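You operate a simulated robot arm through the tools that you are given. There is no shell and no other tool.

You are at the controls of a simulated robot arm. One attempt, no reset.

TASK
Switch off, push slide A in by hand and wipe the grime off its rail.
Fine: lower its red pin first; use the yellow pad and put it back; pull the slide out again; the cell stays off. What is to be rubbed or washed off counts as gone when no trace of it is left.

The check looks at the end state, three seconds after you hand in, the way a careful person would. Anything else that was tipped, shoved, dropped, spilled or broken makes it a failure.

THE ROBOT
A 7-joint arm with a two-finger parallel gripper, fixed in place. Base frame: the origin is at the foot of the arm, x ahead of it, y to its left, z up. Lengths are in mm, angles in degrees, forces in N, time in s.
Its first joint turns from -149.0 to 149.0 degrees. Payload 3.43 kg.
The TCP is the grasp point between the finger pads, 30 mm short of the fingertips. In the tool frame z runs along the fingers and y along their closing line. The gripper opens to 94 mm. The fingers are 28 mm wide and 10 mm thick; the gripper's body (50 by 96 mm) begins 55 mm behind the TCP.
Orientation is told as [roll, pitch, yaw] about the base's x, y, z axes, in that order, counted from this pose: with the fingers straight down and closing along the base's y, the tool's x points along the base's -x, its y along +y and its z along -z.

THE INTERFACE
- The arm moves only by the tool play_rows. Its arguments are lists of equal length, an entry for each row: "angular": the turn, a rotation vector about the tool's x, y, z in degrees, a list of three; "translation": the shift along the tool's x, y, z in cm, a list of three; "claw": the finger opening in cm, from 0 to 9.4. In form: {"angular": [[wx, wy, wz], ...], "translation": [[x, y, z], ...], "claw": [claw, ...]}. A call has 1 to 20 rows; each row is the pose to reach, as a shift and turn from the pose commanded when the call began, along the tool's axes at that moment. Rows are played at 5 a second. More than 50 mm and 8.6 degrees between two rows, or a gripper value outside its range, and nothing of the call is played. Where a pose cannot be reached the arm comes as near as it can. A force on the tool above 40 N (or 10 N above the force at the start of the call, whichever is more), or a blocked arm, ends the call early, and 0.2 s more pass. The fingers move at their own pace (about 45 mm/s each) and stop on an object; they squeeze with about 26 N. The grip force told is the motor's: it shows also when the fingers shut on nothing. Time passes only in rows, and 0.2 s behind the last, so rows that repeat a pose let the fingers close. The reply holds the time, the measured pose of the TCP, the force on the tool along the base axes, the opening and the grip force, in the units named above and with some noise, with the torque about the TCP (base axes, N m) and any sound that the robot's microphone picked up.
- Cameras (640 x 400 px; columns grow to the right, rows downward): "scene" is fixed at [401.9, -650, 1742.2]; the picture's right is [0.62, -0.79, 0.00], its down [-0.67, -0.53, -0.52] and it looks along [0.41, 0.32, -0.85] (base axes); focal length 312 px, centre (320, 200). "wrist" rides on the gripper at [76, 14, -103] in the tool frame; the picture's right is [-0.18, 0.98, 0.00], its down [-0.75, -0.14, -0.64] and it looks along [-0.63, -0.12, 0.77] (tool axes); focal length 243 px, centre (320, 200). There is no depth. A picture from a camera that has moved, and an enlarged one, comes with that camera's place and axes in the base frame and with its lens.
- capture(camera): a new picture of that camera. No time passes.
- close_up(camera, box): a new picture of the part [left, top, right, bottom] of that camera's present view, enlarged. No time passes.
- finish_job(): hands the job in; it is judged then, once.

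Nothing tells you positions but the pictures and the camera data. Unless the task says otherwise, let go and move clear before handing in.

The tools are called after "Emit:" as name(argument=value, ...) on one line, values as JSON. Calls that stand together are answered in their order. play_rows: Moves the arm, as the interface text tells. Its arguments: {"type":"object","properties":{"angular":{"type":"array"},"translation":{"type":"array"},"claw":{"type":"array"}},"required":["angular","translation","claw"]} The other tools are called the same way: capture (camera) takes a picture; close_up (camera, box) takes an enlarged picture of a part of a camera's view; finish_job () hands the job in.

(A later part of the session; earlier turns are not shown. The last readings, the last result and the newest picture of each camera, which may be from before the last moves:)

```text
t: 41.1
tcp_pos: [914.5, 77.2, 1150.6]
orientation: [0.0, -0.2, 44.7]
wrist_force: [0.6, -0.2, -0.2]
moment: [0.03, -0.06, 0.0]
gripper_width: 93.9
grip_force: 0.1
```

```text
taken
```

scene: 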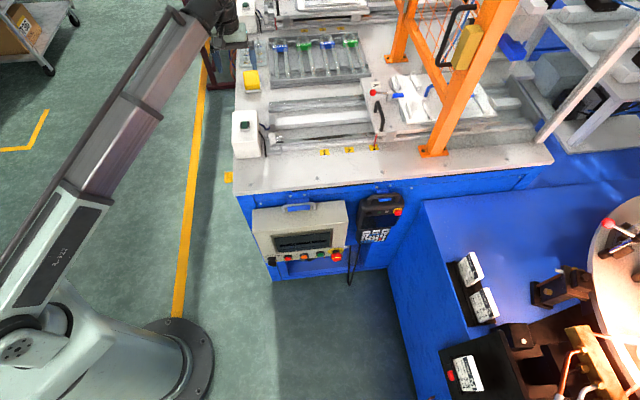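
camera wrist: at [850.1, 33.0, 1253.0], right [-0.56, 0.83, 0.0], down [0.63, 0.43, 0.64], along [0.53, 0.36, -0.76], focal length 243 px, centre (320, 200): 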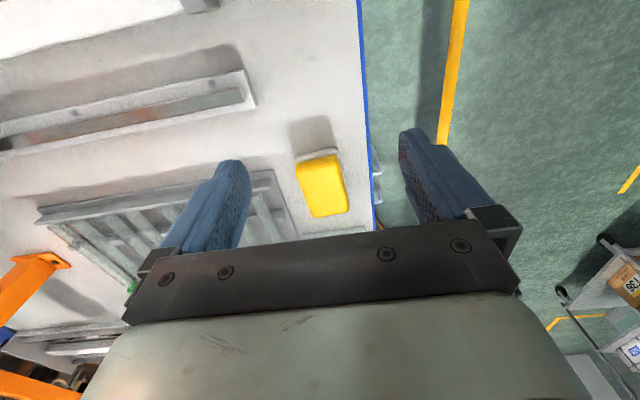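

Emit:
close_up(camera="wrist", box=[250, 110, 400, 240])

Emit:
close_up(camera="scene", box=[230, 90, 400, 165])

Emit:
close_up(camera="scene", box=[232, 60, 282, 95])

Emit:
close_up(camera="wrist", box=[0, 60, 270, 165])

```text
3.08 times, centred on (325, 175) of wrist
camera zoom: at [850.1, 33.0, 1253.0], right [-0.56, 0.83, 0.0], down [0.63, 0.43, 0.64], along [0.53, 0.36, -0.76], focal length 746 px, centre (305, 277)
```

zoom: 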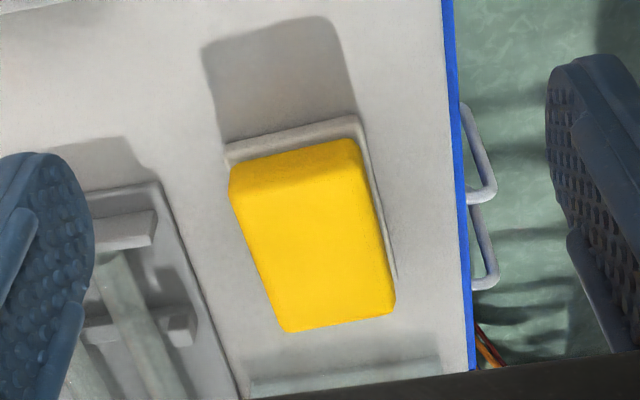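

```text
3.76 times, centred on (315, 128) of scene
camera zoom: at [401.9, -650.0, 1742.2], right [0.62, -0.79, 0.0], down [-0.67, -0.53, -0.52], along [0.41, 0.32, -0.85], focal length 1176 px, centre (339, 473)
```

zoom: 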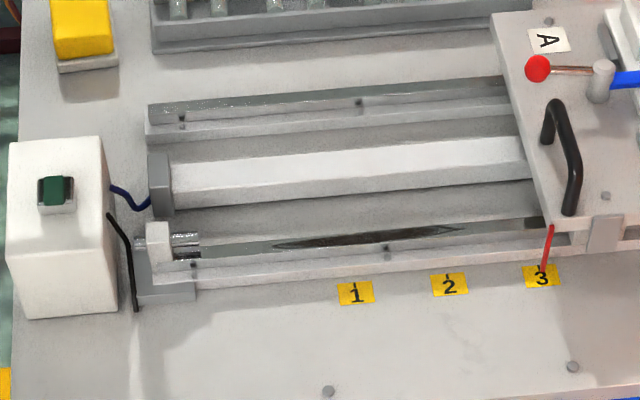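

```text
11.43 times, centred on (257, 78) of scene
camera zoom: at [401.9, -650.0, 1742.2], right [0.62, -0.79, 0.0], down [-0.67, -0.53, -0.52], along [0.41, 0.32, -0.85], focal length 3569 px, centre (1040, 1600)
```

zoom: 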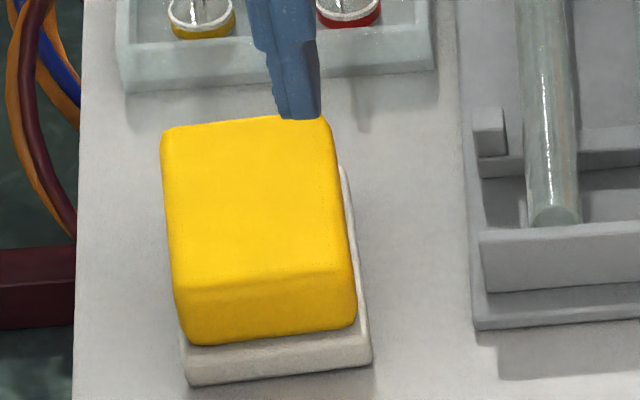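

```text
2.37 times, centred on (135, 112) of wrist
camera zoom: at [850.1, 33.0, 1253.0], right [-0.56, 0.83, 0.0], down [0.63, 0.43, 0.64], along [0.53, 0.36, -0.76], focal length 575 px, centre (758, 407)
```

zoom: 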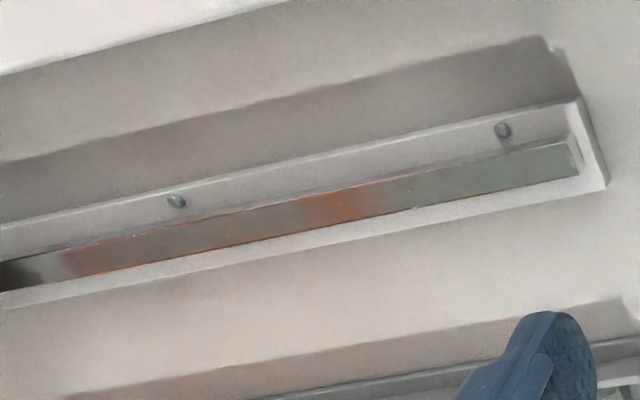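

The pad (about 55×65 mm, on a light tray) lies near [1022,161,985], a bit beyond the straight-down reach. I'll lean the tool 25° forward and move to a pre-grasp position above it, then refine.

Emit:
play_rows(angular=[[0, -6.25, 0], [0, -12.5, 0], [0, -18.75, 0], [0, -25, 0]], translation=[[-2.45, -0.4, 2.36], [-4.9, -0.81, 4.73], [-7.34, -1.21, 7.1], [-9.79, -1.62, 9.46]], claw=[9, 8.5, 8, 8])

Emit:
capture(camera="wrist")

Emit:
close_up(camera="wrist", box=[230, 110, 420, 240])

Emit:
close_up(camera="scene", box=[222, 50, 292, 100])

```text
t: 42.1
tcp_pos: [994.7, 134.6, 1058.0]
orientation: [-0.1, -25.3, 44.8]
wrist_force: [0.4, -0.6, -1.1]
moment: [-0.04, 0.01, 0.01]
gripper_width: 80.1
grip_force: 0.1
```

```text
taken
camera wrist: at [905.5, 64.7, 1118.5], right [-0.57, 0.81, 0.08], down [0.39, 0.19, 0.9], along [0.72, 0.55, -0.42], focal length 243 px, centre (320, 200)
```

wrist: 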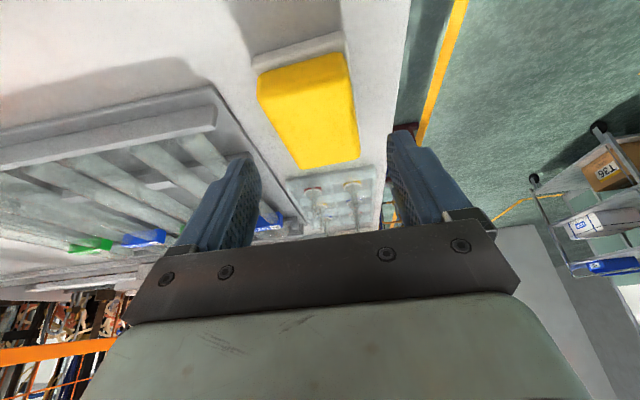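

```text
3.08 times, centred on (325, 175) of wrist
camera zoom: at [905.5, 64.7, 1118.5], right [-0.57, 0.81, 0.08], down [0.39, 0.19, 0.9], along [0.72, 0.55, -0.42], focal length 746 px, centre (305, 277)
```

zoom: 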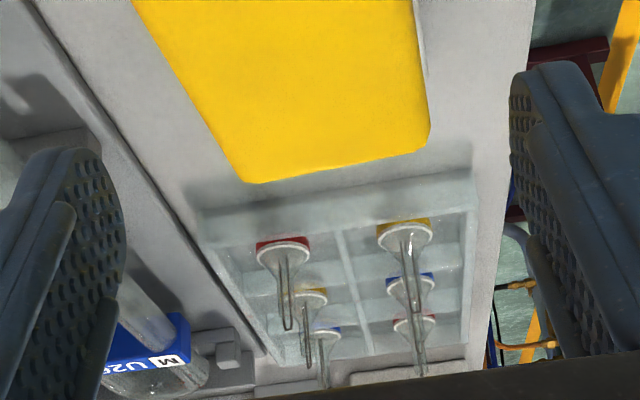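

```text
8.00 times, centred on (257, 75) of scene
camera zoom: at [401.9, -650.0, 1742.2], right [0.62, -0.79, 0.0], down [-0.67, -0.53, -0.52], along [0.41, 0.32, -0.85], focal length 2498 px, centre (824, 1200)
```

zoom: 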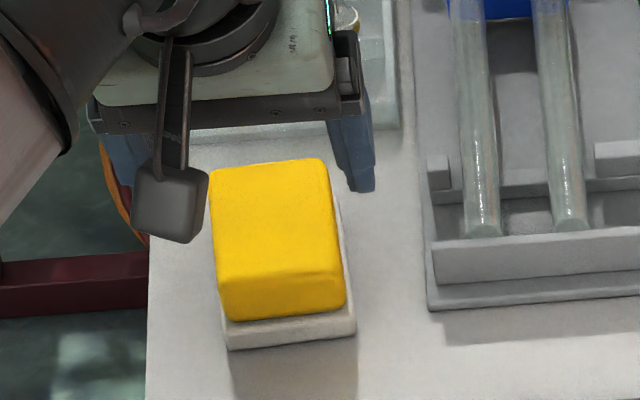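

Triangulating two wrist views gives the pad top at z≈1003, centre ≈ [1008,149], about 52×74×34 mm, on a tray. I'll lower the open fingers around it with tips about 10 mm above the tray.

Emit:
play_rows(angular=[[0, 0, 0], [0, 0, 0], [0, 0, 0], [0, 0, 0]], translation=[[0.29, 0.1, 1.4], [0.58, 0.1, 2.8], [0.8, 0.1, 4.0], [0.97, 0.1, 4.85]], claw=[8, 8, 8, 8])

Emit:
capture(camera="wrist")

Emit:
close_up(camera="scene", box=[222, 50, 292, 100])

```text
t: 43.1
tcp_pos: [1001.5, 142.9, 1007.8]
orientation: [-0.1, -25.3, 44.8]
wrist_force: [0.1, -0.1, 0.0]
moment: [0.0, 0.0, -0.03]
gripper_width: 80.1
grip_force: 0.1
```

```text
taken
camera wrist: at [913.2, 73.8, 1068.0], right [-0.57, 0.81, 0.08], down [0.39, 0.19, 0.9], along [0.72, 0.55, -0.42], focal length 243 px, centre (320, 200)
```

wrist: 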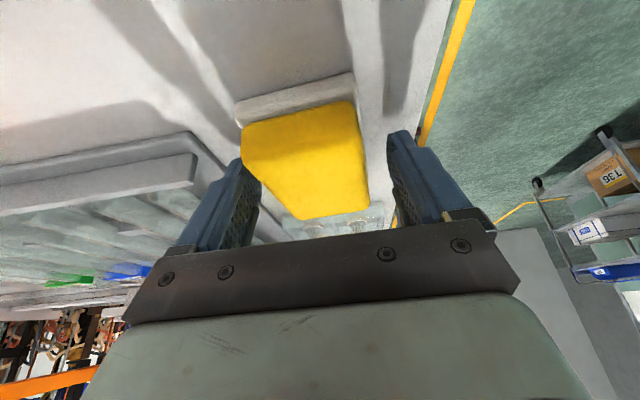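

```text
8.00 times, centred on (257, 75) of scene
camera zoom: at [401.9, -650.0, 1742.2], right [0.62, -0.79, 0.0], down [-0.67, -0.53, -0.52], along [0.41, 0.32, -0.85], focal length 2498 px, centre (824, 1200)
```

zoom: 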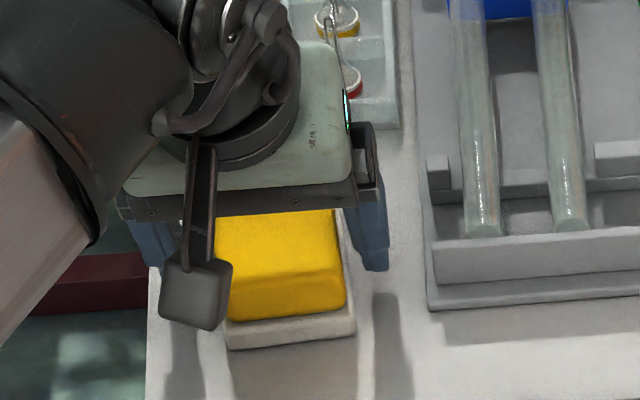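

The pad sits between the fingers, about 3 mm off towards the rack side. I'll centre and close.

Emit:
play_rows(angular=[[0, 0, 0], [0, 0, 0], [0, 0, 0], [0, 0, 0], [0, 0, 0], [0, 0, 0]], translation=[[0, -0.3, 0], [0, -0.3, 0], [0, -0.3, 0], [0, -0.3, 0], [0, -0.3, 0], [0, -0.3, 0]], claw=[7.4, 6.4, 5.4, 4.6, 4.2, 4.2])

Emit:
capture(camera="wrist")

Emit:
close_up(camera="scene", box=[222, 50, 292, 100])

```text
t: 44.5
tcp_pos: [1005.3, 140.2, 1007.1]
orientation: [-0.1, -25.2, 44.8]
wrist_force: [0.7, -0.1, 1.3]
moment: [0.03, 0.08, 0.09]
gripper_width: 60.7
grip_force: 25.4
```

```text
taken
camera wrist: at [915.1, 71.0, 1068.0], right [-0.57, 0.81, 0.08], down [0.39, 0.19, 0.9], along [0.72, 0.55, -0.43], focal length 243 px, centre (320, 200)
```

wrist: 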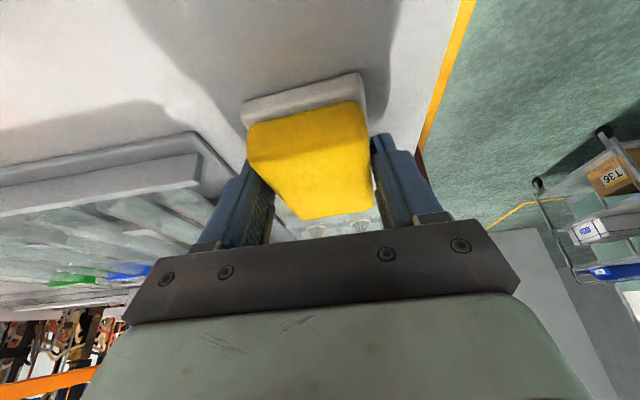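

```text
8.00 times, centred on (257, 75) of scene
camera zoom: at [401.9, -650.0, 1742.2], right [0.62, -0.79, 0.0], down [-0.67, -0.53, -0.52], along [0.41, 0.32, -0.85], focal length 2498 px, centre (824, 1200)
```

zoom: 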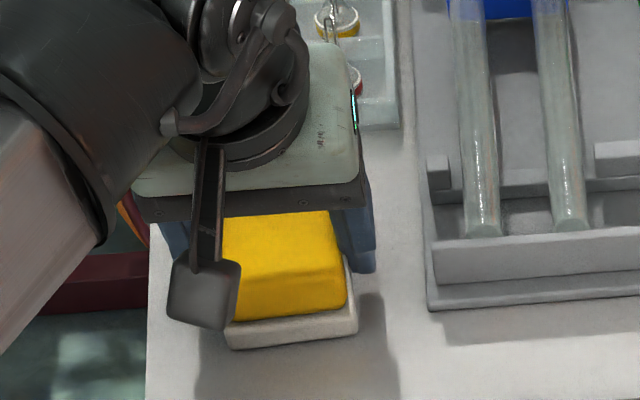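

The pad is gripped (60.7 mm wide, 25 N). I'll lift it straight up and check the tray stays behind.

Emit:
play_rows(angular=[[0, 0, 0], [0, 0, 0], [0, 0, 0], [0, 0, 0], [0, 0, 0]], translation=[[-0.21, 0, -0.45], [-0.64, 0, -1.36], [-1.28, 0, -2.71], [-2.13, 0, -4.52], [-2.98, 0, -6.33]], claw=[4.2, 4.2, 4.2, 4.2, 4.2])

Emit:
capture(camera="wrist")

Emit:
close_up(camera="scene", box=[222, 40, 302, 100])

Emit:
close_up(camera="wrist", box=[220, 60, 400, 230])

```text
t: 45.7
tcp_pos: [1005.4, 142.9, 1080.6]
orientation: [0.0, -25.3, 44.9]
wrist_force: [0.2, -0.5, -0.6]
moment: [0.0, 0.01, -0.03]
gripper_width: 60.2
grip_force: 26.1
```

```text
taken
camera wrist: at [915.8, 72.7, 1139.3], right [-0.57, 0.82, 0.08], down [0.39, 0.19, 0.9], along [0.72, 0.55, -0.43], focal length 243 px, centre (320, 200)
```

wrist: 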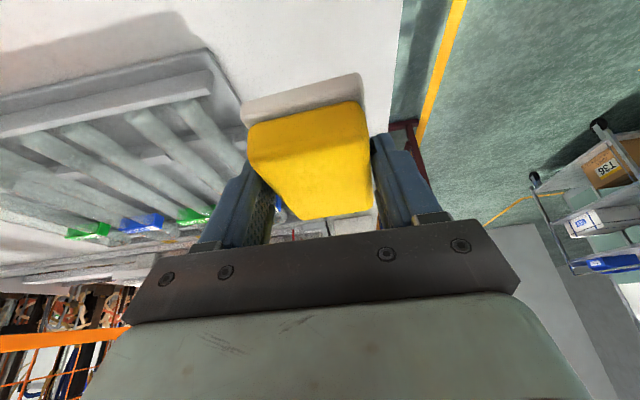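

```text
6.67 times, centred on (262, 70) of scene
camera zoom: at [401.9, -650.0, 1742.2], right [0.62, -0.79, 0.0], down [-0.67, -0.53, -0.52], along [0.41, 0.32, -0.85], focal length 2082 px, centre (707, 1067)
```

zoom: 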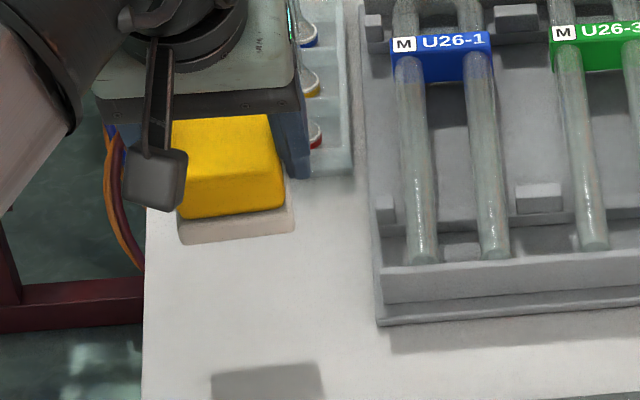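

```text
2.35 times, centred on (310, 145) of wrist
camera zoom: at [915.8, 72.7, 1139.3], right [-0.57, 0.82, 0.08], down [0.39, 0.19, 0.9], along [0.72, 0.55, -0.43], focal length 571 px, centre (344, 329)
```

zoom: 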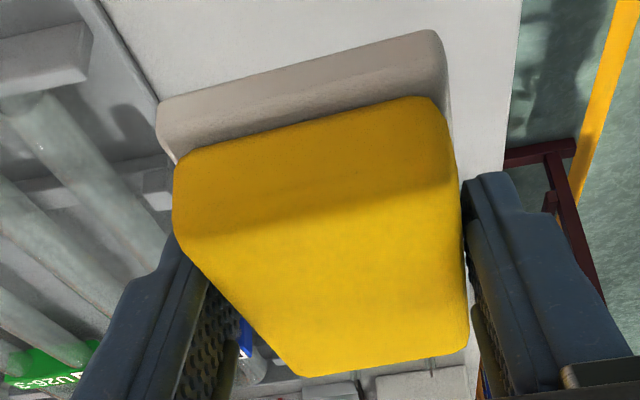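

The pad is a yellow grip with a grey wiping base, so the whole block comes up (bottom about 63 mm below the TCP). I'll carry it to the near side of the rail and look at the rail's height and the grime.

Emit:
play_rows(angular=[[0, 0, 0], [0, 0, 0], [0, 0, 0], [0, 0, 0], [0, 0, 0], [0, 0, 0], [0, 0, 0], [0, 0, 0], [0, 0, 0], [0, 0, 0], [0, 0, 0]], translation=[[-1.71, 0, -3.62], [1.76, -1.91, -5.2], [5.23, -3.83, -6.79], [8.7, -5.74, -8.37], [12.17, -7.66, -9.95], [15.64, -9.57, -11.54], [19.1, -11.48, -13.12], [22.57, -13.4, -14.7], [26.04, -15.31, -16.29], [29.51, -17.23, -17.87], [32.98, -19.14, -19.45]], claw=[4.2, 4.2, 4.2, 4.2, 4.2, 4.2, 4.2, 4.2, 4.2, 4.2, 4.2])

Emit:
capture(camera="wrist")

Emit:
capture(camera="scene")

Emit:
close_up(camera="wrist", box=[60, 40, 560, 230])

```text
t: 48.1
tcp_pos: [869.2, -264.0, 1114.7]
orientation: [0.0, -25.3, 44.9]
wrist_force: [-0.2, 0.6, -1.3]
moment: [-0.01, -0.03, 0.02]
gripper_width: 60.4
grip_force: 26.5
```

```text
taken
camera wrist: at [778.8, -333.7, 1174.5], right [-0.57, 0.81, 0.08], down [0.39, 0.19, 0.9], along [0.72, 0.55, -0.43], focal length 243 px, centre (320, 200)
```

wrist: 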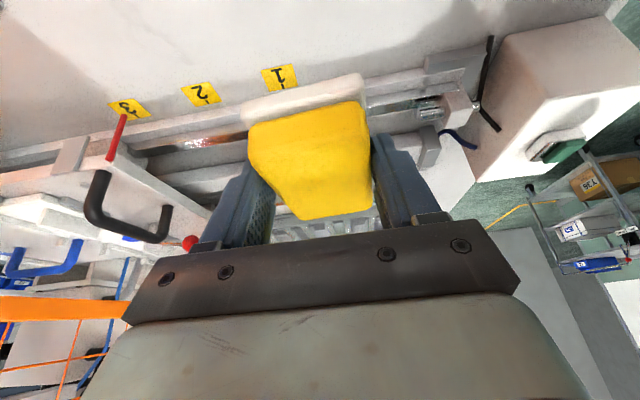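

```text
taken
```

scene: 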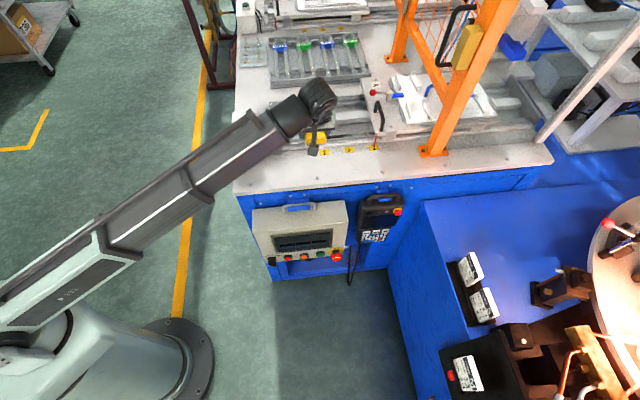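

```text
1.28 times, centred on (310, 135) of wrist
camera zoom: at [778.8, -333.7, 1174.5], right [-0.57, 0.81, 0.08], down [0.39, 0.19, 0.9], along [0.72, 0.55, -0.43], focal length 311 px, centre (333, 283)
```

zoom: 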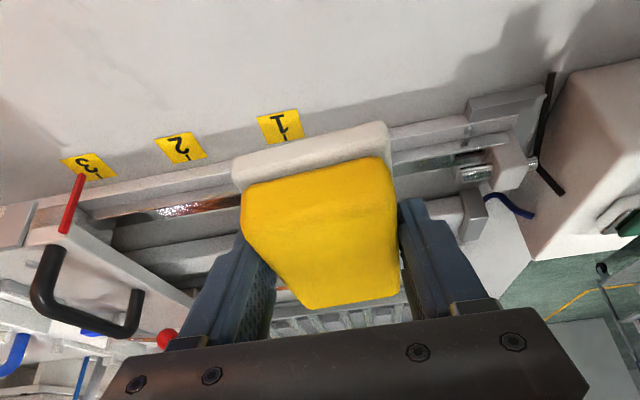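

Emit:
close_up(camera="wrist", box=[100, 85, 260, 185])

Emit:
close_up(camera="wrist", box=[340, 60, 500, 160])

Emit:
close_up(camera="scene", box=[260, 90, 400, 165])

```text
4.00 times, centred on (180, 135) of wrist
camera zoom: at [778.8, -333.7, 1174.5], right [-0.57, 0.81, 0.08], down [0.39, 0.19, 0.9], along [0.72, 0.55, -0.43], focal length 970 px, centre (880, 460)
```

zoom: 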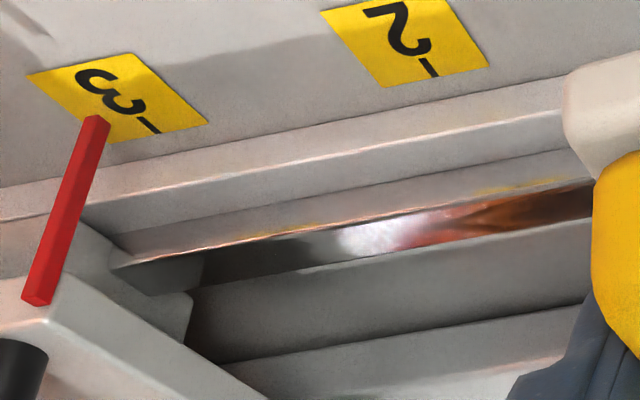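

```text
4.00 times, centred on (420, 110) of wrist
camera zoom: at [778.8, -333.7, 1174.5], right [-0.57, 0.81, 0.08], down [0.39, 0.19, 0.9], along [0.72, 0.55, -0.43], focal length 970 px, centre (-80, 560)
```

zoom: 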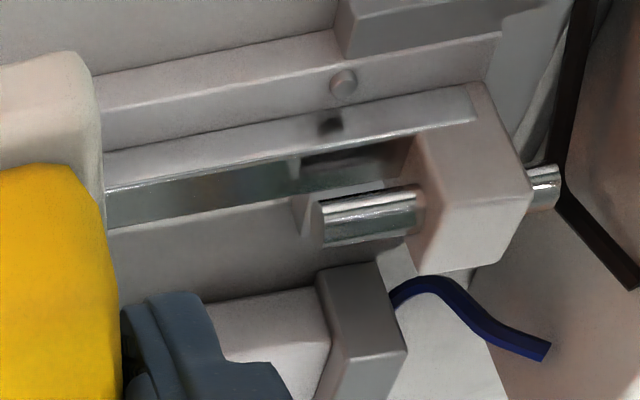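

```text
4.57 times, centred on (330, 128) of scene
camera zoom: at [401.9, -650.0, 1742.2], right [0.62, -0.79, 0.0], down [-0.67, -0.53, -0.52], along [0.41, 0.32, -0.85], focal length 1428 px, centre (274, 531)
```

zoom: 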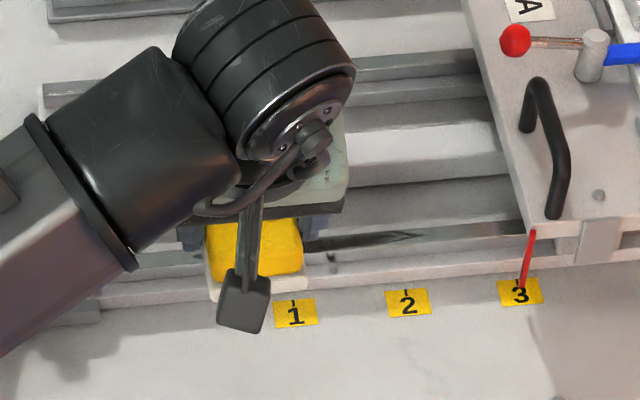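

The rail strip top is at z≈985.5, forward 507–522 mm (14 mm wide), and the smear spans roughly lateral 770–936. I'll place the pad over the strip left of the grime's middle, then descend gently until contact.

Emit:
play_rows(angular=[[0, 0, 0], [0, 0, 0], [0, 0, 0]], translation=[[-1.78, 0.05, 2.32], [-3.56, 0.1, 4.63], [-5.34, 0.13, 6.95]], claw=[4.2, 4.2, 4.2])

Emit:
capture(camera="wrist")

Emit:
close_up(camera="scene", box=[260, 80, 400, 165])

```text
t: 48.9
tcp_pos: [921.5, -208.7, 1074.4]
orientation: [0.0, -25.2, 44.8]
wrist_force: [-0.6, 0.2, -0.5]
moment: [0.03, -0.01, 0.01]
gripper_width: 59.5
grip_force: 26.1
```

```text
taken
camera wrist: at [832.3, -277.1, 1134.2], right [-0.57, 0.82, 0.08], down [0.39, 0.19, 0.9], along [0.72, 0.55, -0.43], focal length 243 px, centre (320, 200)
```

wrist: 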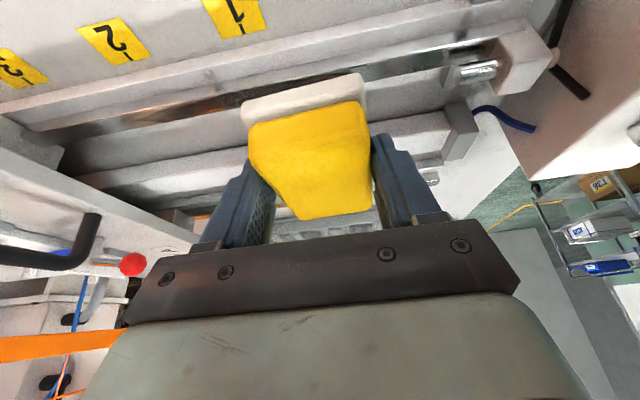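

```text
4.57 times, centred on (330, 122) of scene
camera zoom: at [401.9, -650.0, 1742.2], right [0.62, -0.79, 0.0], down [-0.67, -0.53, -0.52], along [0.41, 0.32, -0.85], focal length 1428 px, centre (274, 554)
```

zoom: 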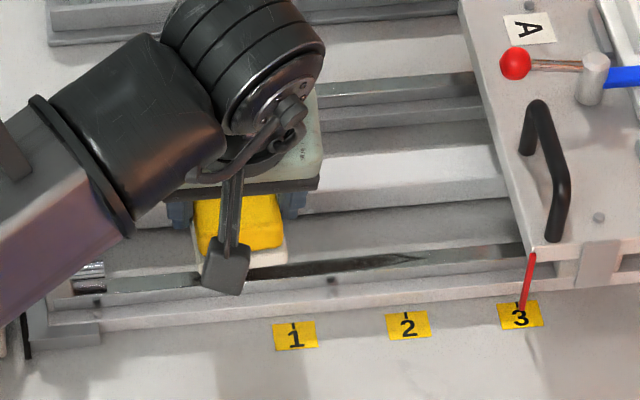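

Emit:
play_rows(angular=[[0, 0, 0], [0, 0, 0], [0, 0, 0], [0, 0, 0], [0, 0, 0]], translation=[[0.21, 0, 0.45], [0.43, 0, 0.9], [0.64, 0, 1.36], [0.77, 0, 1.63], [0.85, 0, 1.81]], claw=[4.2, 4.2, 4.2, 4.2, 4.2])

Emit:
capture(camera="wrist")

```text
t: 50.1
tcp_pos: [922.7, -205.7, 1054.3]
orientation: [-0.1, -25.2, 44.8]
wrist_force: [-0.5, -0.4, -1.4]
moment: [0.0, 0.02, -0.01]
gripper_width: 59.9
grip_force: 26.2
```

```text
taken
camera wrist: at [833.0, -276.4, 1114.4], right [-0.57, 0.81, 0.08], down [0.39, 0.19, 0.9], along [0.72, 0.55, -0.43], focal length 243 px, centre (320, 200)
```

wrist: 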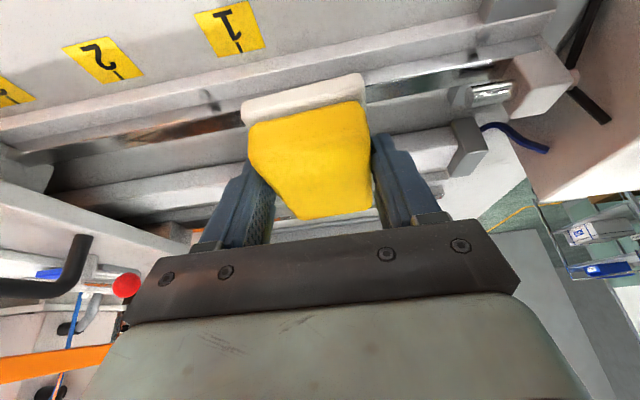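

Emit:
play_rows(angular=[[0, 0, 0], [0, 0, 0], [0, 0, 0], [0, 0, 0]], translation=[[0.043, 0, 0.09], [0.085, 0, 0.18], [0.128, 0, 0.27], [0.17, 0, 0.36]], claw=[4.2, 4.2, 4.2, 4.2])

```text
t: 51.1
tcp_pos: [922.5, -206.7, 1048.9]
orientation: [-0.1, -25.2, 44.8]
wrist_force: [-0.1, 0.0, -0.8]
moment: [-0.01, 0.02, -0.02]
gripper_width: 59.7
grip_force: 25.7
```

Emit:
play_rows(angular=[[0, 0, 0], [0, 0, 0], [0, 0, 0], [0, 0, 0]], translation=[[0.032, 0, 0.068], [0.064, 0, 0.136], [0.096, 0, 0.2], [0.128, 0, 0.27]], claw=[4.2, 4.2, 4.2, 4.2])

Emit:
capture(camera="wrist")

Emit:
close_up(camera="scene", box=[280, 110, 360, 160])

```text
t: 52.1
tcp_pos: [922.3, -206.5, 1046.3]
orientation: [-0.1, -25.3, 44.8]
wrist_force: [0.4, 0.7, -0.6]
moment: [-0.04, 0.02, 0.0]
gripper_width: 60.0
grip_force: 25.8
```

```text
taken
camera wrist: at [833.6, -276.1, 1106.5], right [-0.57, 0.81, 0.08], down [0.39, 0.19, 0.9], along [0.72, 0.55, -0.43], focal length 243 px, centre (320, 200)
```

wrist: 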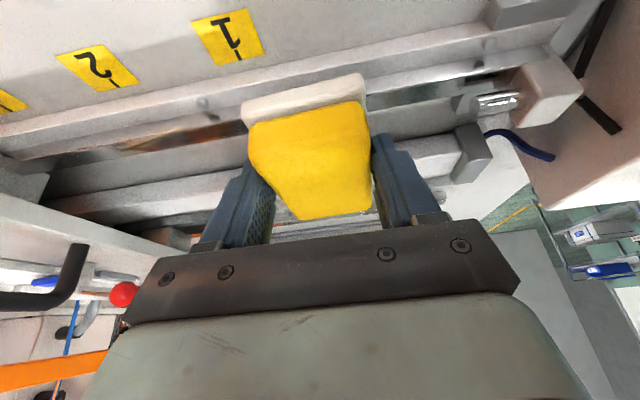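

```text
8.00 times, centred on (320, 135) of scene
camera zoom: at [401.9, -650.0, 1742.2], right [0.62, -0.79, 0.0], down [-0.67, -0.53, -0.52], along [0.41, 0.32, -0.85], focal length 2498 px, centre (320, 720)
```

zoom: 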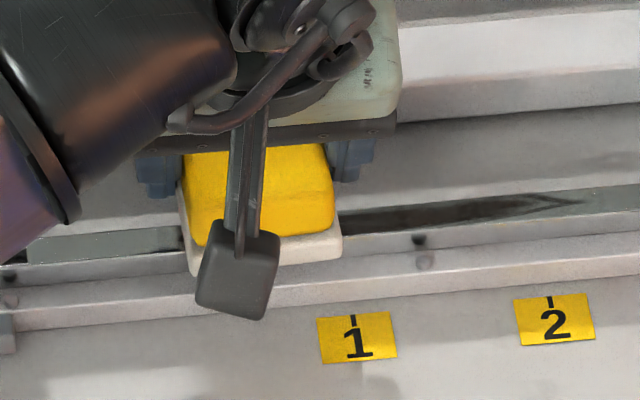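

Emit:
play_rows(angular=[[0, 0, 0], [0, 0, 0], [0, 0, 0], [0, 0, 0]], translation=[[0.043, 0, 0.09], [0.085, 0, 0.18], [0.128, 0, 0.27], [0.17, 0, 0.36]], claw=[4.2, 4.2, 4.2, 4.2])

```text
t: 53.1
tcp_pos: [923.2, -206.5, 1042.1]
orientation: [-0.1, -25.2, 44.8]
wrist_force: [0.2, -0.5, 0.1]
moment: [-0.04, 0.0, 0.03]
gripper_width: 59.8
grip_force: 25.4
```

Emit:
play_rows(angular=[[0, 0, 0], [0, 0, 0], [0, 0, 0]], translation=[[0.043, 0, 0.09], [0.085, 0, 0.18], [0.128, 0, 0.27]], claw=[4.2, 4.2, 4.2])

Emit:
close_up(camera="wrist", box=[180, 60, 460, 235])

Emit:
close_up(camera="scene", box=[280, 110, 360, 160])

```text
t: 53.9
tcp_pos: [923.5, -206.9, 1038.6]
orientation: [-0.1, -25.2, 44.8]
wrist_force: [0.0, -0.4, -0.8]
moment: [-0.03, 0.0, 0.01]
gripper_width: 59.9
grip_force: 25.7
```

```text
2.29 times, centred on (320, 148) of wrist
camera zoom: at [833.0, -275.2, 1098.9], right [-0.57, 0.81, 0.08], down [0.39, 0.19, 0.9], along [0.72, 0.55, -0.43], focal length 555 px, centre (320, 320)
```

zoom: 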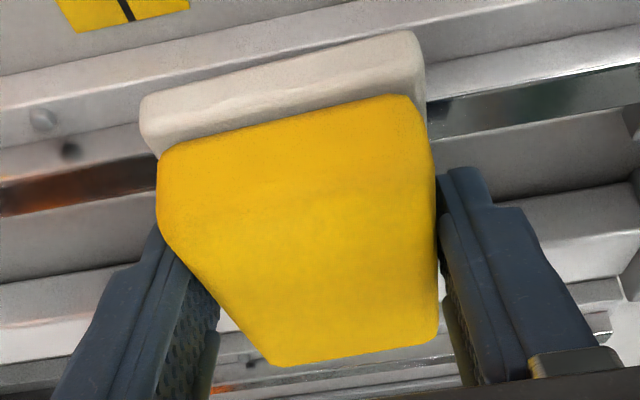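

```text
8.00 times, centred on (320, 135) of scene
camera zoom: at [401.9, -650.0, 1742.2], right [0.62, -0.79, 0.0], down [-0.67, -0.53, -0.52], along [0.41, 0.32, -0.85], focal length 2498 px, centre (320, 720)
```

zoom: 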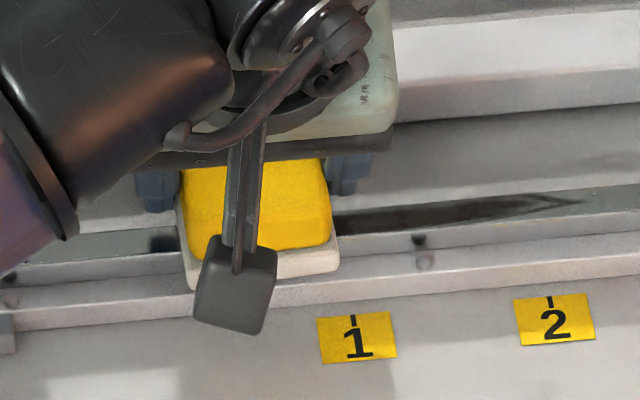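

The pad's bottom is really only about 40 mm below the TCP, so contact should come near TCP z≈1026. I'll keep descending carefully.

Emit:
play_rows(angular=[[0, 0, 0], [0, 0, 0], [0, 0, 0], [0, 0, 0]], translation=[[0.085, 0, 0.18], [0.17, 0, 0.36], [0.255, 0, 0.54], [0.34, 0, 0.72]], claw=[4.2, 4.2, 4.2, 4.2])

```text
t: 54.9
tcp_pos: [922.3, -206.8, 1033.5]
orientation: [-0.2, -25.4, 44.8]
wrist_force: [2.9, -1.9, 22.4]
moment: [0.36, 0.43, 0.05]
gripper_width: 60.1
grip_force: 26.1
```

Contact: about 22 N at TCP z≈1033. I'll ease 1 mm and stroke along the rail towards the slide and back.

Emit:
play_rows(angular=[[0, 0, 0], [0, 0, 0], [0, 0, 0], [0, 0, 0], [0, 0, 0], [0, 0, 0], [0, 0, 0], [0, 0, 0], [0, 0, 0], [0, 0, 0]], translation=[[-0.03, 0, -0.06], [-0.03, -1, -0.06], [-0.03, -2.2, -0.06], [-0.03, -3.4, -0.06], [-0.03, -4.6, -0.06], [-0.03, -5.8, -0.06], [-0.03, -7, -0.06], [-0.03, -8.2, -0.06], [-0.03, -9.4, -0.06], [-0.03, -10, -0.06]], claw=[4.2, 4.2, 4.2, 4.2, 4.2, 4.2, 4.2, 4.2, 4.2, 4.2])

Emit:
capture(camera="wrist")

Emit:
close_up(camera="scene", box=[260, 90, 400, 165])

```text
t: 57.1
tcp_pos: [992.7, -277.1, 1033.5]
orientation: [0.0, -25.2, 44.9]
wrist_force: [-6.5, 8.3, 13.3]
moment: [0.5, 0.44, 0.0]
gripper_width: 59.8
grip_force: 26.2
```

```text
taken
camera wrist: at [903.7, -346.9, 1092.8], right [-0.57, 0.81, 0.08], down [0.39, 0.19, 0.9], along [0.72, 0.55, -0.42], focal length 243 px, centre (320, 200)
```

wrist: 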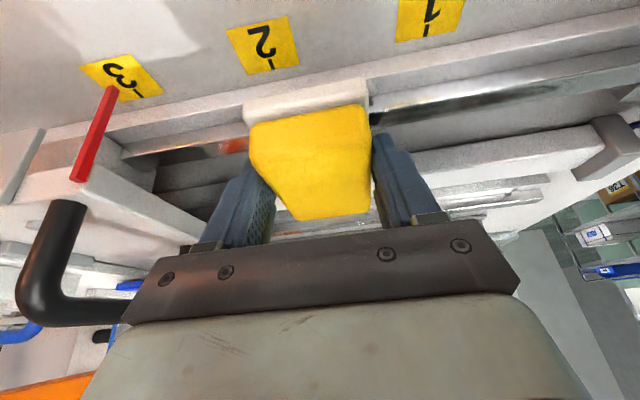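

```text
4.57 times, centred on (330, 128) of scene
camera zoom: at [401.9, -650.0, 1742.2], right [0.62, -0.79, 0.0], down [-0.67, -0.53, -0.52], along [0.41, 0.32, -0.85], focal length 1428 px, centre (274, 531)
```

zoom: 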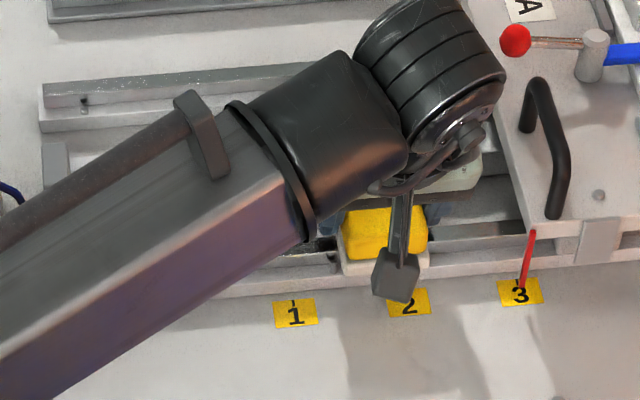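

Emit:
close_up(camera="wrist", box=[360, 30, 640, 140])

Emit:
close_up(camera="scene", box=[310, 125, 390, 165])

```text
2.29 times, centred on (500, 85) of wrist
camera zoom: at [903.7, -346.9, 1092.8], right [-0.57, 0.81, 0.08], down [0.39, 0.19, 0.9], along [0.72, 0.55, -0.42], focal length 555 px, centre (-91, 463)
```

zoom: 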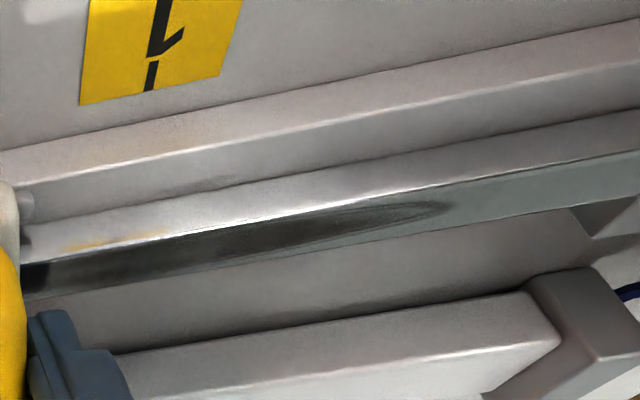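

```text
8.00 times, centred on (350, 145) of scene
camera zoom: at [401.9, -650.0, 1742.2], right [0.62, -0.79, 0.0], down [-0.67, -0.53, -0.52], along [0.41, 0.32, -0.85], focal length 2498 px, centre (80, 640)
```

zoom: 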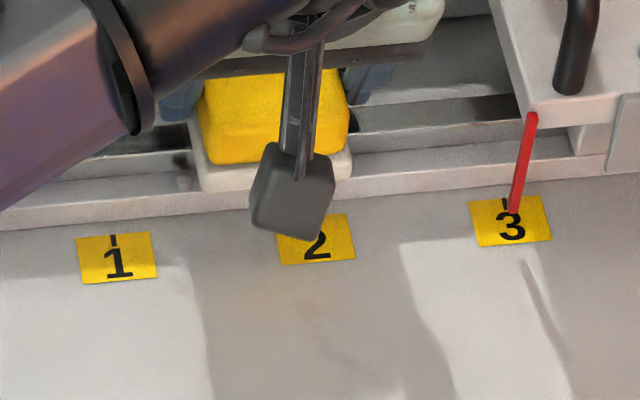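

The smear still shows behind the pad, and the contact torque suggests the pad touched at the strip's near edge rather than flat on it. I'll lift and inspect the rail cross-section closely.

Emit:
play_rows(angular=[[0, 0, 0], [0, 0, 0], [0, 0, 0]], translation=[[-0.64, 0, -1.36], [-1.28, 0, -2.71], [-2.13, 0, -4.52]], claw=[4.2, 4.2, 4.2])

Emit:
capture(camera="wrist")

Emit:
close_up(camera="wrist", box=[360, 40, 500, 130])

Emit:
close_up(camera="wrist", box=[500, 20, 640, 110])

Emit:
close_up(camera="wrist", box=[110, 100, 260, 190])

```text
t: 57.9
tcp_pos: [993.7, -281.3, 1081.0]
orientation: [0.1, -25.2, 44.8]
wrist_force: [0.0, 0.5, -1.4]
moment: [-0.01, 0.0, -0.02]
gripper_width: 59.8
grip_force: 26.8
```

```text
taken
camera wrist: at [904.4, -349.8, 1140.8], right [-0.57, 0.81, 0.08], down [0.39, 0.19, 0.9], along [0.72, 0.55, -0.43], focal length 243 px, centre (320, 200)
```

wrist: 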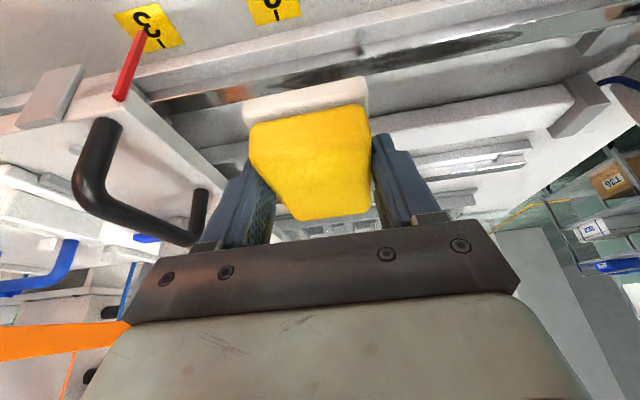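

```text
4.44 times, centred on (430, 85) of wrist
camera zoom: at [904.4, -349.8, 1140.8], right [-0.57, 0.81, 0.08], down [0.39, 0.19, 0.9], along [0.72, 0.55, -0.43], focal length 1078 px, centre (-169, 711)
```

zoom: 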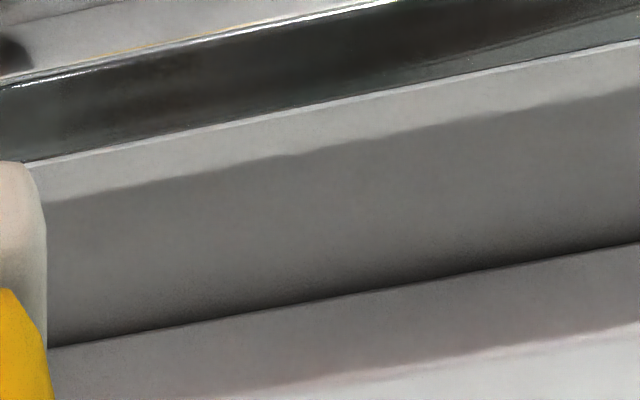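

```text
4.44 times, centred on (570, 65) of wrist
camera zoom: at [904.4, -349.8, 1140.8], right [-0.57, 0.81, 0.08], down [0.39, 0.19, 0.9], along [0.72, 0.55, -0.43], focal length 1078 px, centre (-791, 800)
```

zoom: 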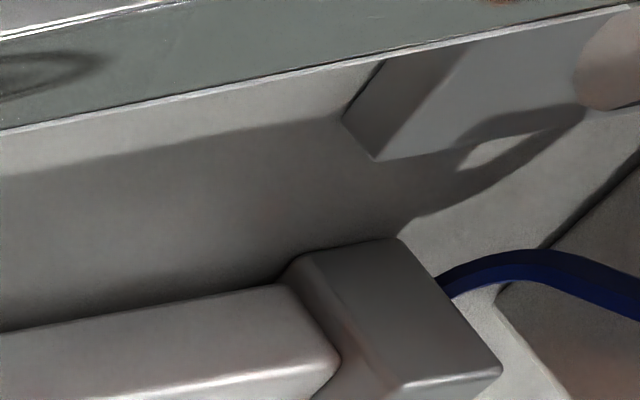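

```text
4.27 times, centred on (185, 145) of wrist
camera zoom: at [904.4, -349.8, 1140.8], right [-0.57, 0.81, 0.08], down [0.39, 0.19, 0.9], along [0.72, 0.55, -0.43], focal length 1035 px, centre (896, 435)
```

zoom: 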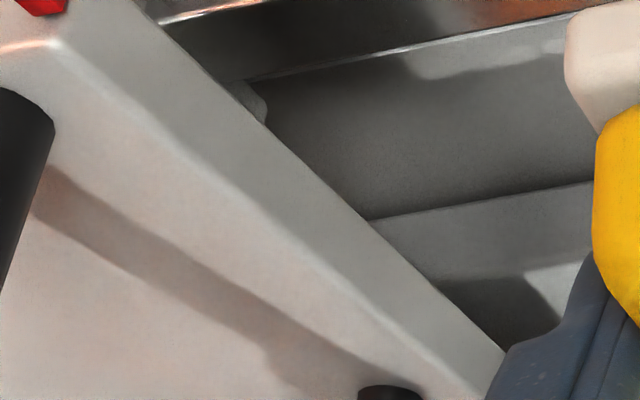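

Emit:
play_rows(angular=[[0, 0, 0], [0, 0, 0], [0, 0, 0], [0, 0, 0]], translation=[[0, 4, 0], [0, 8, 0], [0, 12, 0], [0, 16, 0]], claw=[4.2, 4.2, 4.2, 4.2])

Emit:
close_up(camera="scene", box=[260, 90, 400, 165])

Emit:
close_up(camera="scene", box=[300, 115, 380, 155])

Emit:
capture(camera="wrist")

```text
t: 58.9
tcp_pos: [881.7, -163.0, 1082.3]
orientation: [-0.1, -25.2, 44.7]
wrist_force: [0.6, -0.3, -1.0]
moment: [0.02, 0.02, 0.01]
gripper_width: 59.7
grip_force: 25.6
```

```text
4.57 times, centred on (330, 128) of scene
camera zoom: at [401.9, -650.0, 1742.2], right [0.62, -0.79, 0.0], down [-0.67, -0.53, -0.52], along [0.41, 0.32, -0.85], focal length 1428 px, centre (274, 531)
```

zoom: 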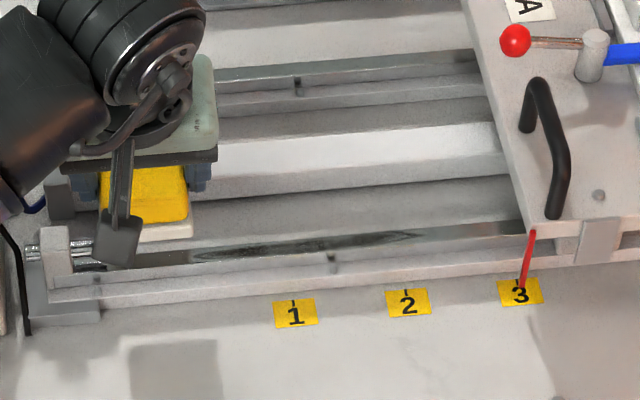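

```text
8.00 times, centred on (340, 135) of scene
camera zoom: at [401.9, -650.0, 1742.2], right [0.62, -0.79, 0.0], down [-0.67, -0.53, -0.52], along [0.41, 0.32, -0.85], focal length 2498 px, centre (160, 720)
```

zoom: 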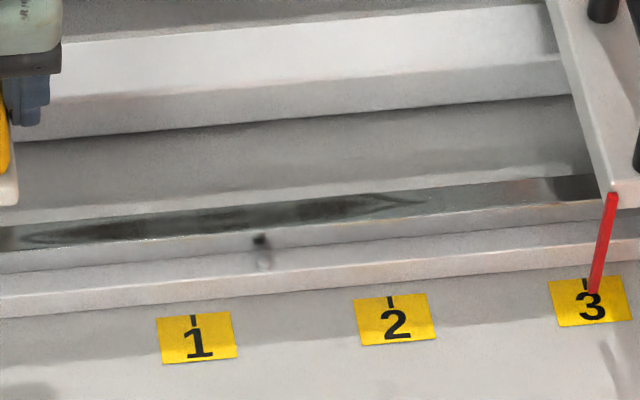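

```text
taken
camera wrist: at [792.2, -231.9, 1142.1], right [-0.57, 0.82, 0.08], down [0.39, 0.19, 0.9], along [0.72, 0.55, -0.43], focal length 243 px, centre (320, 200)
```

wrist: 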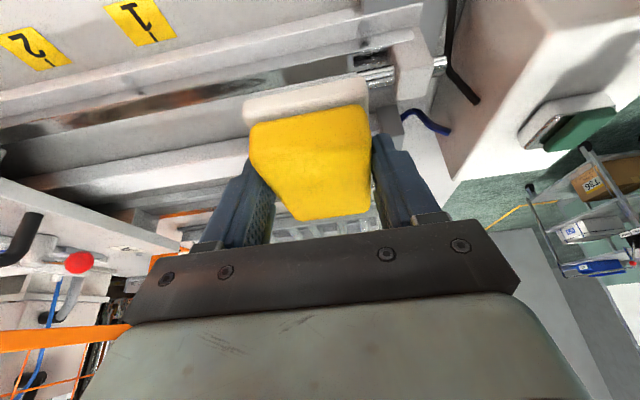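

The first pass has visibly lightened the smear, so rubbing works. I'll do repeated strokes over its whole length (lateral 775 to 930 and back).

Emit:
play_rows(angular=[[0, 0, 0], [0, 0, 0], [0, 0, 0], [0, 0, 0], [0, 0, 0], [0, 0, 0], [0, 0, 0], [0, 0, 0], [0, 0, 0], [0, 0, 0], [0, 0, 0], [0, 0, 0], [0, 0, 0], [0, 0, 0], [0, 0, 0], [0, 0, 0], [0, 0, 0], [0, 0, 0], [0, 0, 0], [0, 0, 0]], translation=[[0, -3.6, 0], [1.79, -3.6, 3.8], [2.09, -3.6, 4.43], [2.15, -3.6, 4.57], [2.15, -5.5, 4.57], [2.15, -7.5, 4.57], [2.15, -9.4, 4.57], [2.15, -11.3, 4.57], [2.15, -13.3, 4.57], [2.15, -15.2, 4.57], [2.15, -17.1, 4.57], [2.15, -19.1, 4.57], [2.15, -17.1, 4.57], [2.15, -15.2, 4.57], [2.15, -13.3, 4.57], [2.15, -11.3, 4.57], [2.15, -9.4, 4.57], [2.15, -7.5, 4.57], [2.15, -5.5, 4.57], [2.15, -3.6, 4.57]], claw=[4.2, 4.2, 4.2, 4.2, 4.2, 4.2, 4.2, 4.2, 4.2, 4.2, 4.2, 4.2, 4.2, 4.2, 4.2, 4.2, 4.2, 4.2, 4.2, 4.2])

Emit:
close_up(camera="scene", box=[260, 90, 400, 165])

Emit:
close_up(camera="scene", box=[300, 115, 380, 155])

Emit:
capture(camera="wrist")

```text
t: 62.4
tcp_pos: [960.4, -245.1, 1032.8]
orientation: [-0.3, -25.4, 45.0]
wrist_force: [-3.9, 0.0, 5.5]
moment: [0.15, 0.3, 0.05]
gripper_width: 59.8
grip_force: 25.7
stopped in row 17: the force on the tool passed its limit at 41 N (the readings are from after the stop); the commanded pose is now the measured one
```

```text
4.57 times, centred on (330, 128) of scene
camera zoom: at [401.9, -650.0, 1742.2], right [0.62, -0.79, 0.0], down [-0.67, -0.53, -0.52], along [0.41, 0.32, -0.85], focal length 1428 px, centre (274, 531)
```

zoom: 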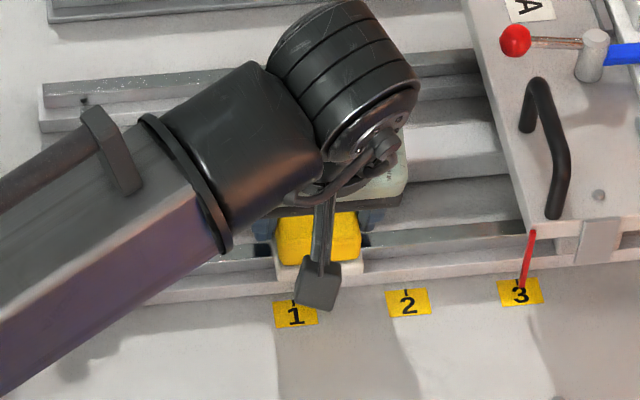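

```text
8.00 times, centred on (340, 135) of scene
camera zoom: at [401.9, -650.0, 1742.2], right [0.62, -0.79, 0.0], down [-0.67, -0.53, -0.52], along [0.41, 0.32, -0.85], focal length 2498 px, centre (160, 720)
```

zoom: 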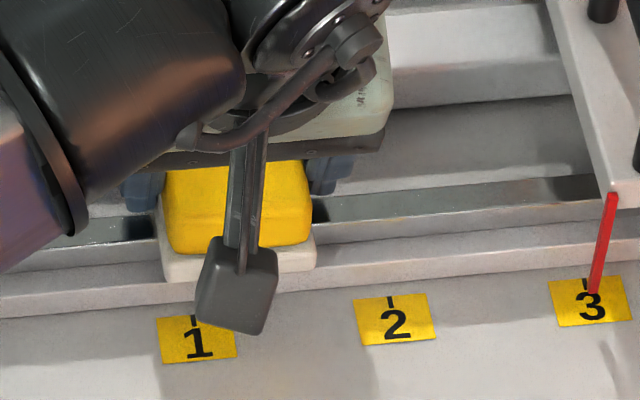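

```text
taken
camera wrist: at [871.0, -314.3, 1092.1], right [-0.57, 0.82, 0.07], down [0.38, 0.19, 0.9], along [0.72, 0.55, -0.42], focal length 243 px, centre (320, 200)
```

wrist: 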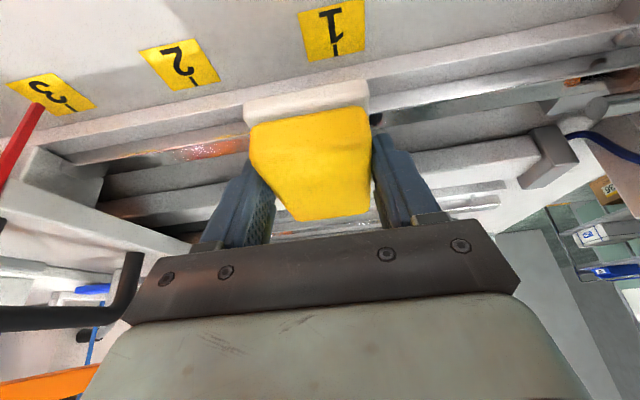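

The rail to the right of the pad already looks clean. I'll finish the left part with somewhat lighter pressure.

Emit:
play_rows(angular=[[0, 0, 0], [0, 0, 0], [0, 0, 0], [0, 0, 0], [0, 0, 0], [0, 0, 0], [0, 0, 0], [0, 0, 0], [0, 0, 0], [0, 0, 0], [0, 0, 0], [0, 0, 0], [0, 0, 0], [0, 0, 0]], translation=[[0.03, 0.6, 0.06], [0.03, 2.2, 0.06], [0.03, 3.8, 0.06], [0.03, 5.4, 0.06], [0.03, 7, 0.06], [0.03, 8.6, 0.06], [0.03, 9, 0.06], [0.03, 7.4, 0.06], [0.03, 5.8, 0.06], [0.03, 4.2, 0.06], [0.03, 2.6, 0.06], [0.03, 1, 0.06], [0.03, -1, 0.06], [0.03, -2, 0.06]], claw=[4.2, 4.2, 4.2, 4.2, 4.2, 4.2, 4.2, 4.2, 4.2, 4.2, 4.2, 4.2, 4.2, 4.2])

Emit:
capture(camera="wrist")

Emit:
close_up(camera="wrist", box=[360, 30, 640, 140])

```text
t: 64.0
tcp_pos: [901.8, -183.9, 1033.1]
orientation: [-1.0, -25.6, 44.9]
wrist_force: [-0.1, -2.8, 2.9]
moment: [-0.03, 0.1, 0.08]
gripper_width: 59.7
grip_force: 26.0
stopped in row 7: the force on the tool passed its limit at 42 N (the readings are from after the stop); the commanded pose is now the measured one
```

```text
taken
camera wrist: at [810.4, -252.5, 1091.4], right [-0.57, 0.82, 0.06], down [0.38, 0.19, 0.91], along [0.73, 0.54, -0.42], focal length 243 px, centre (320, 200)
```

wrist: 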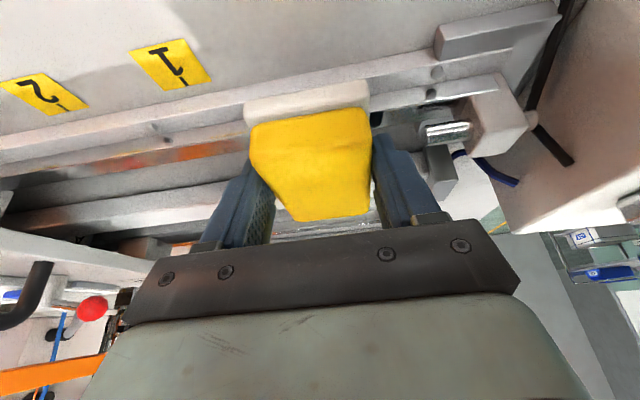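

```text
2.29 times, centred on (500, 85) of wrist
camera zoom: at [810.4, -252.5, 1091.4], right [-0.57, 0.82, 0.06], down [0.38, 0.19, 0.91], along [0.73, 0.54, -0.42], focal length 555 px, centre (-91, 463)
```

zoom: 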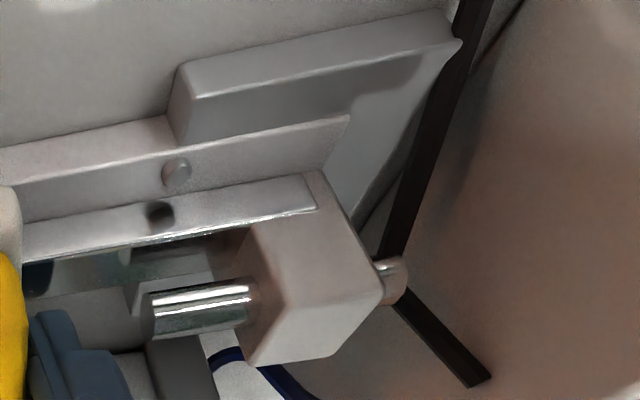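

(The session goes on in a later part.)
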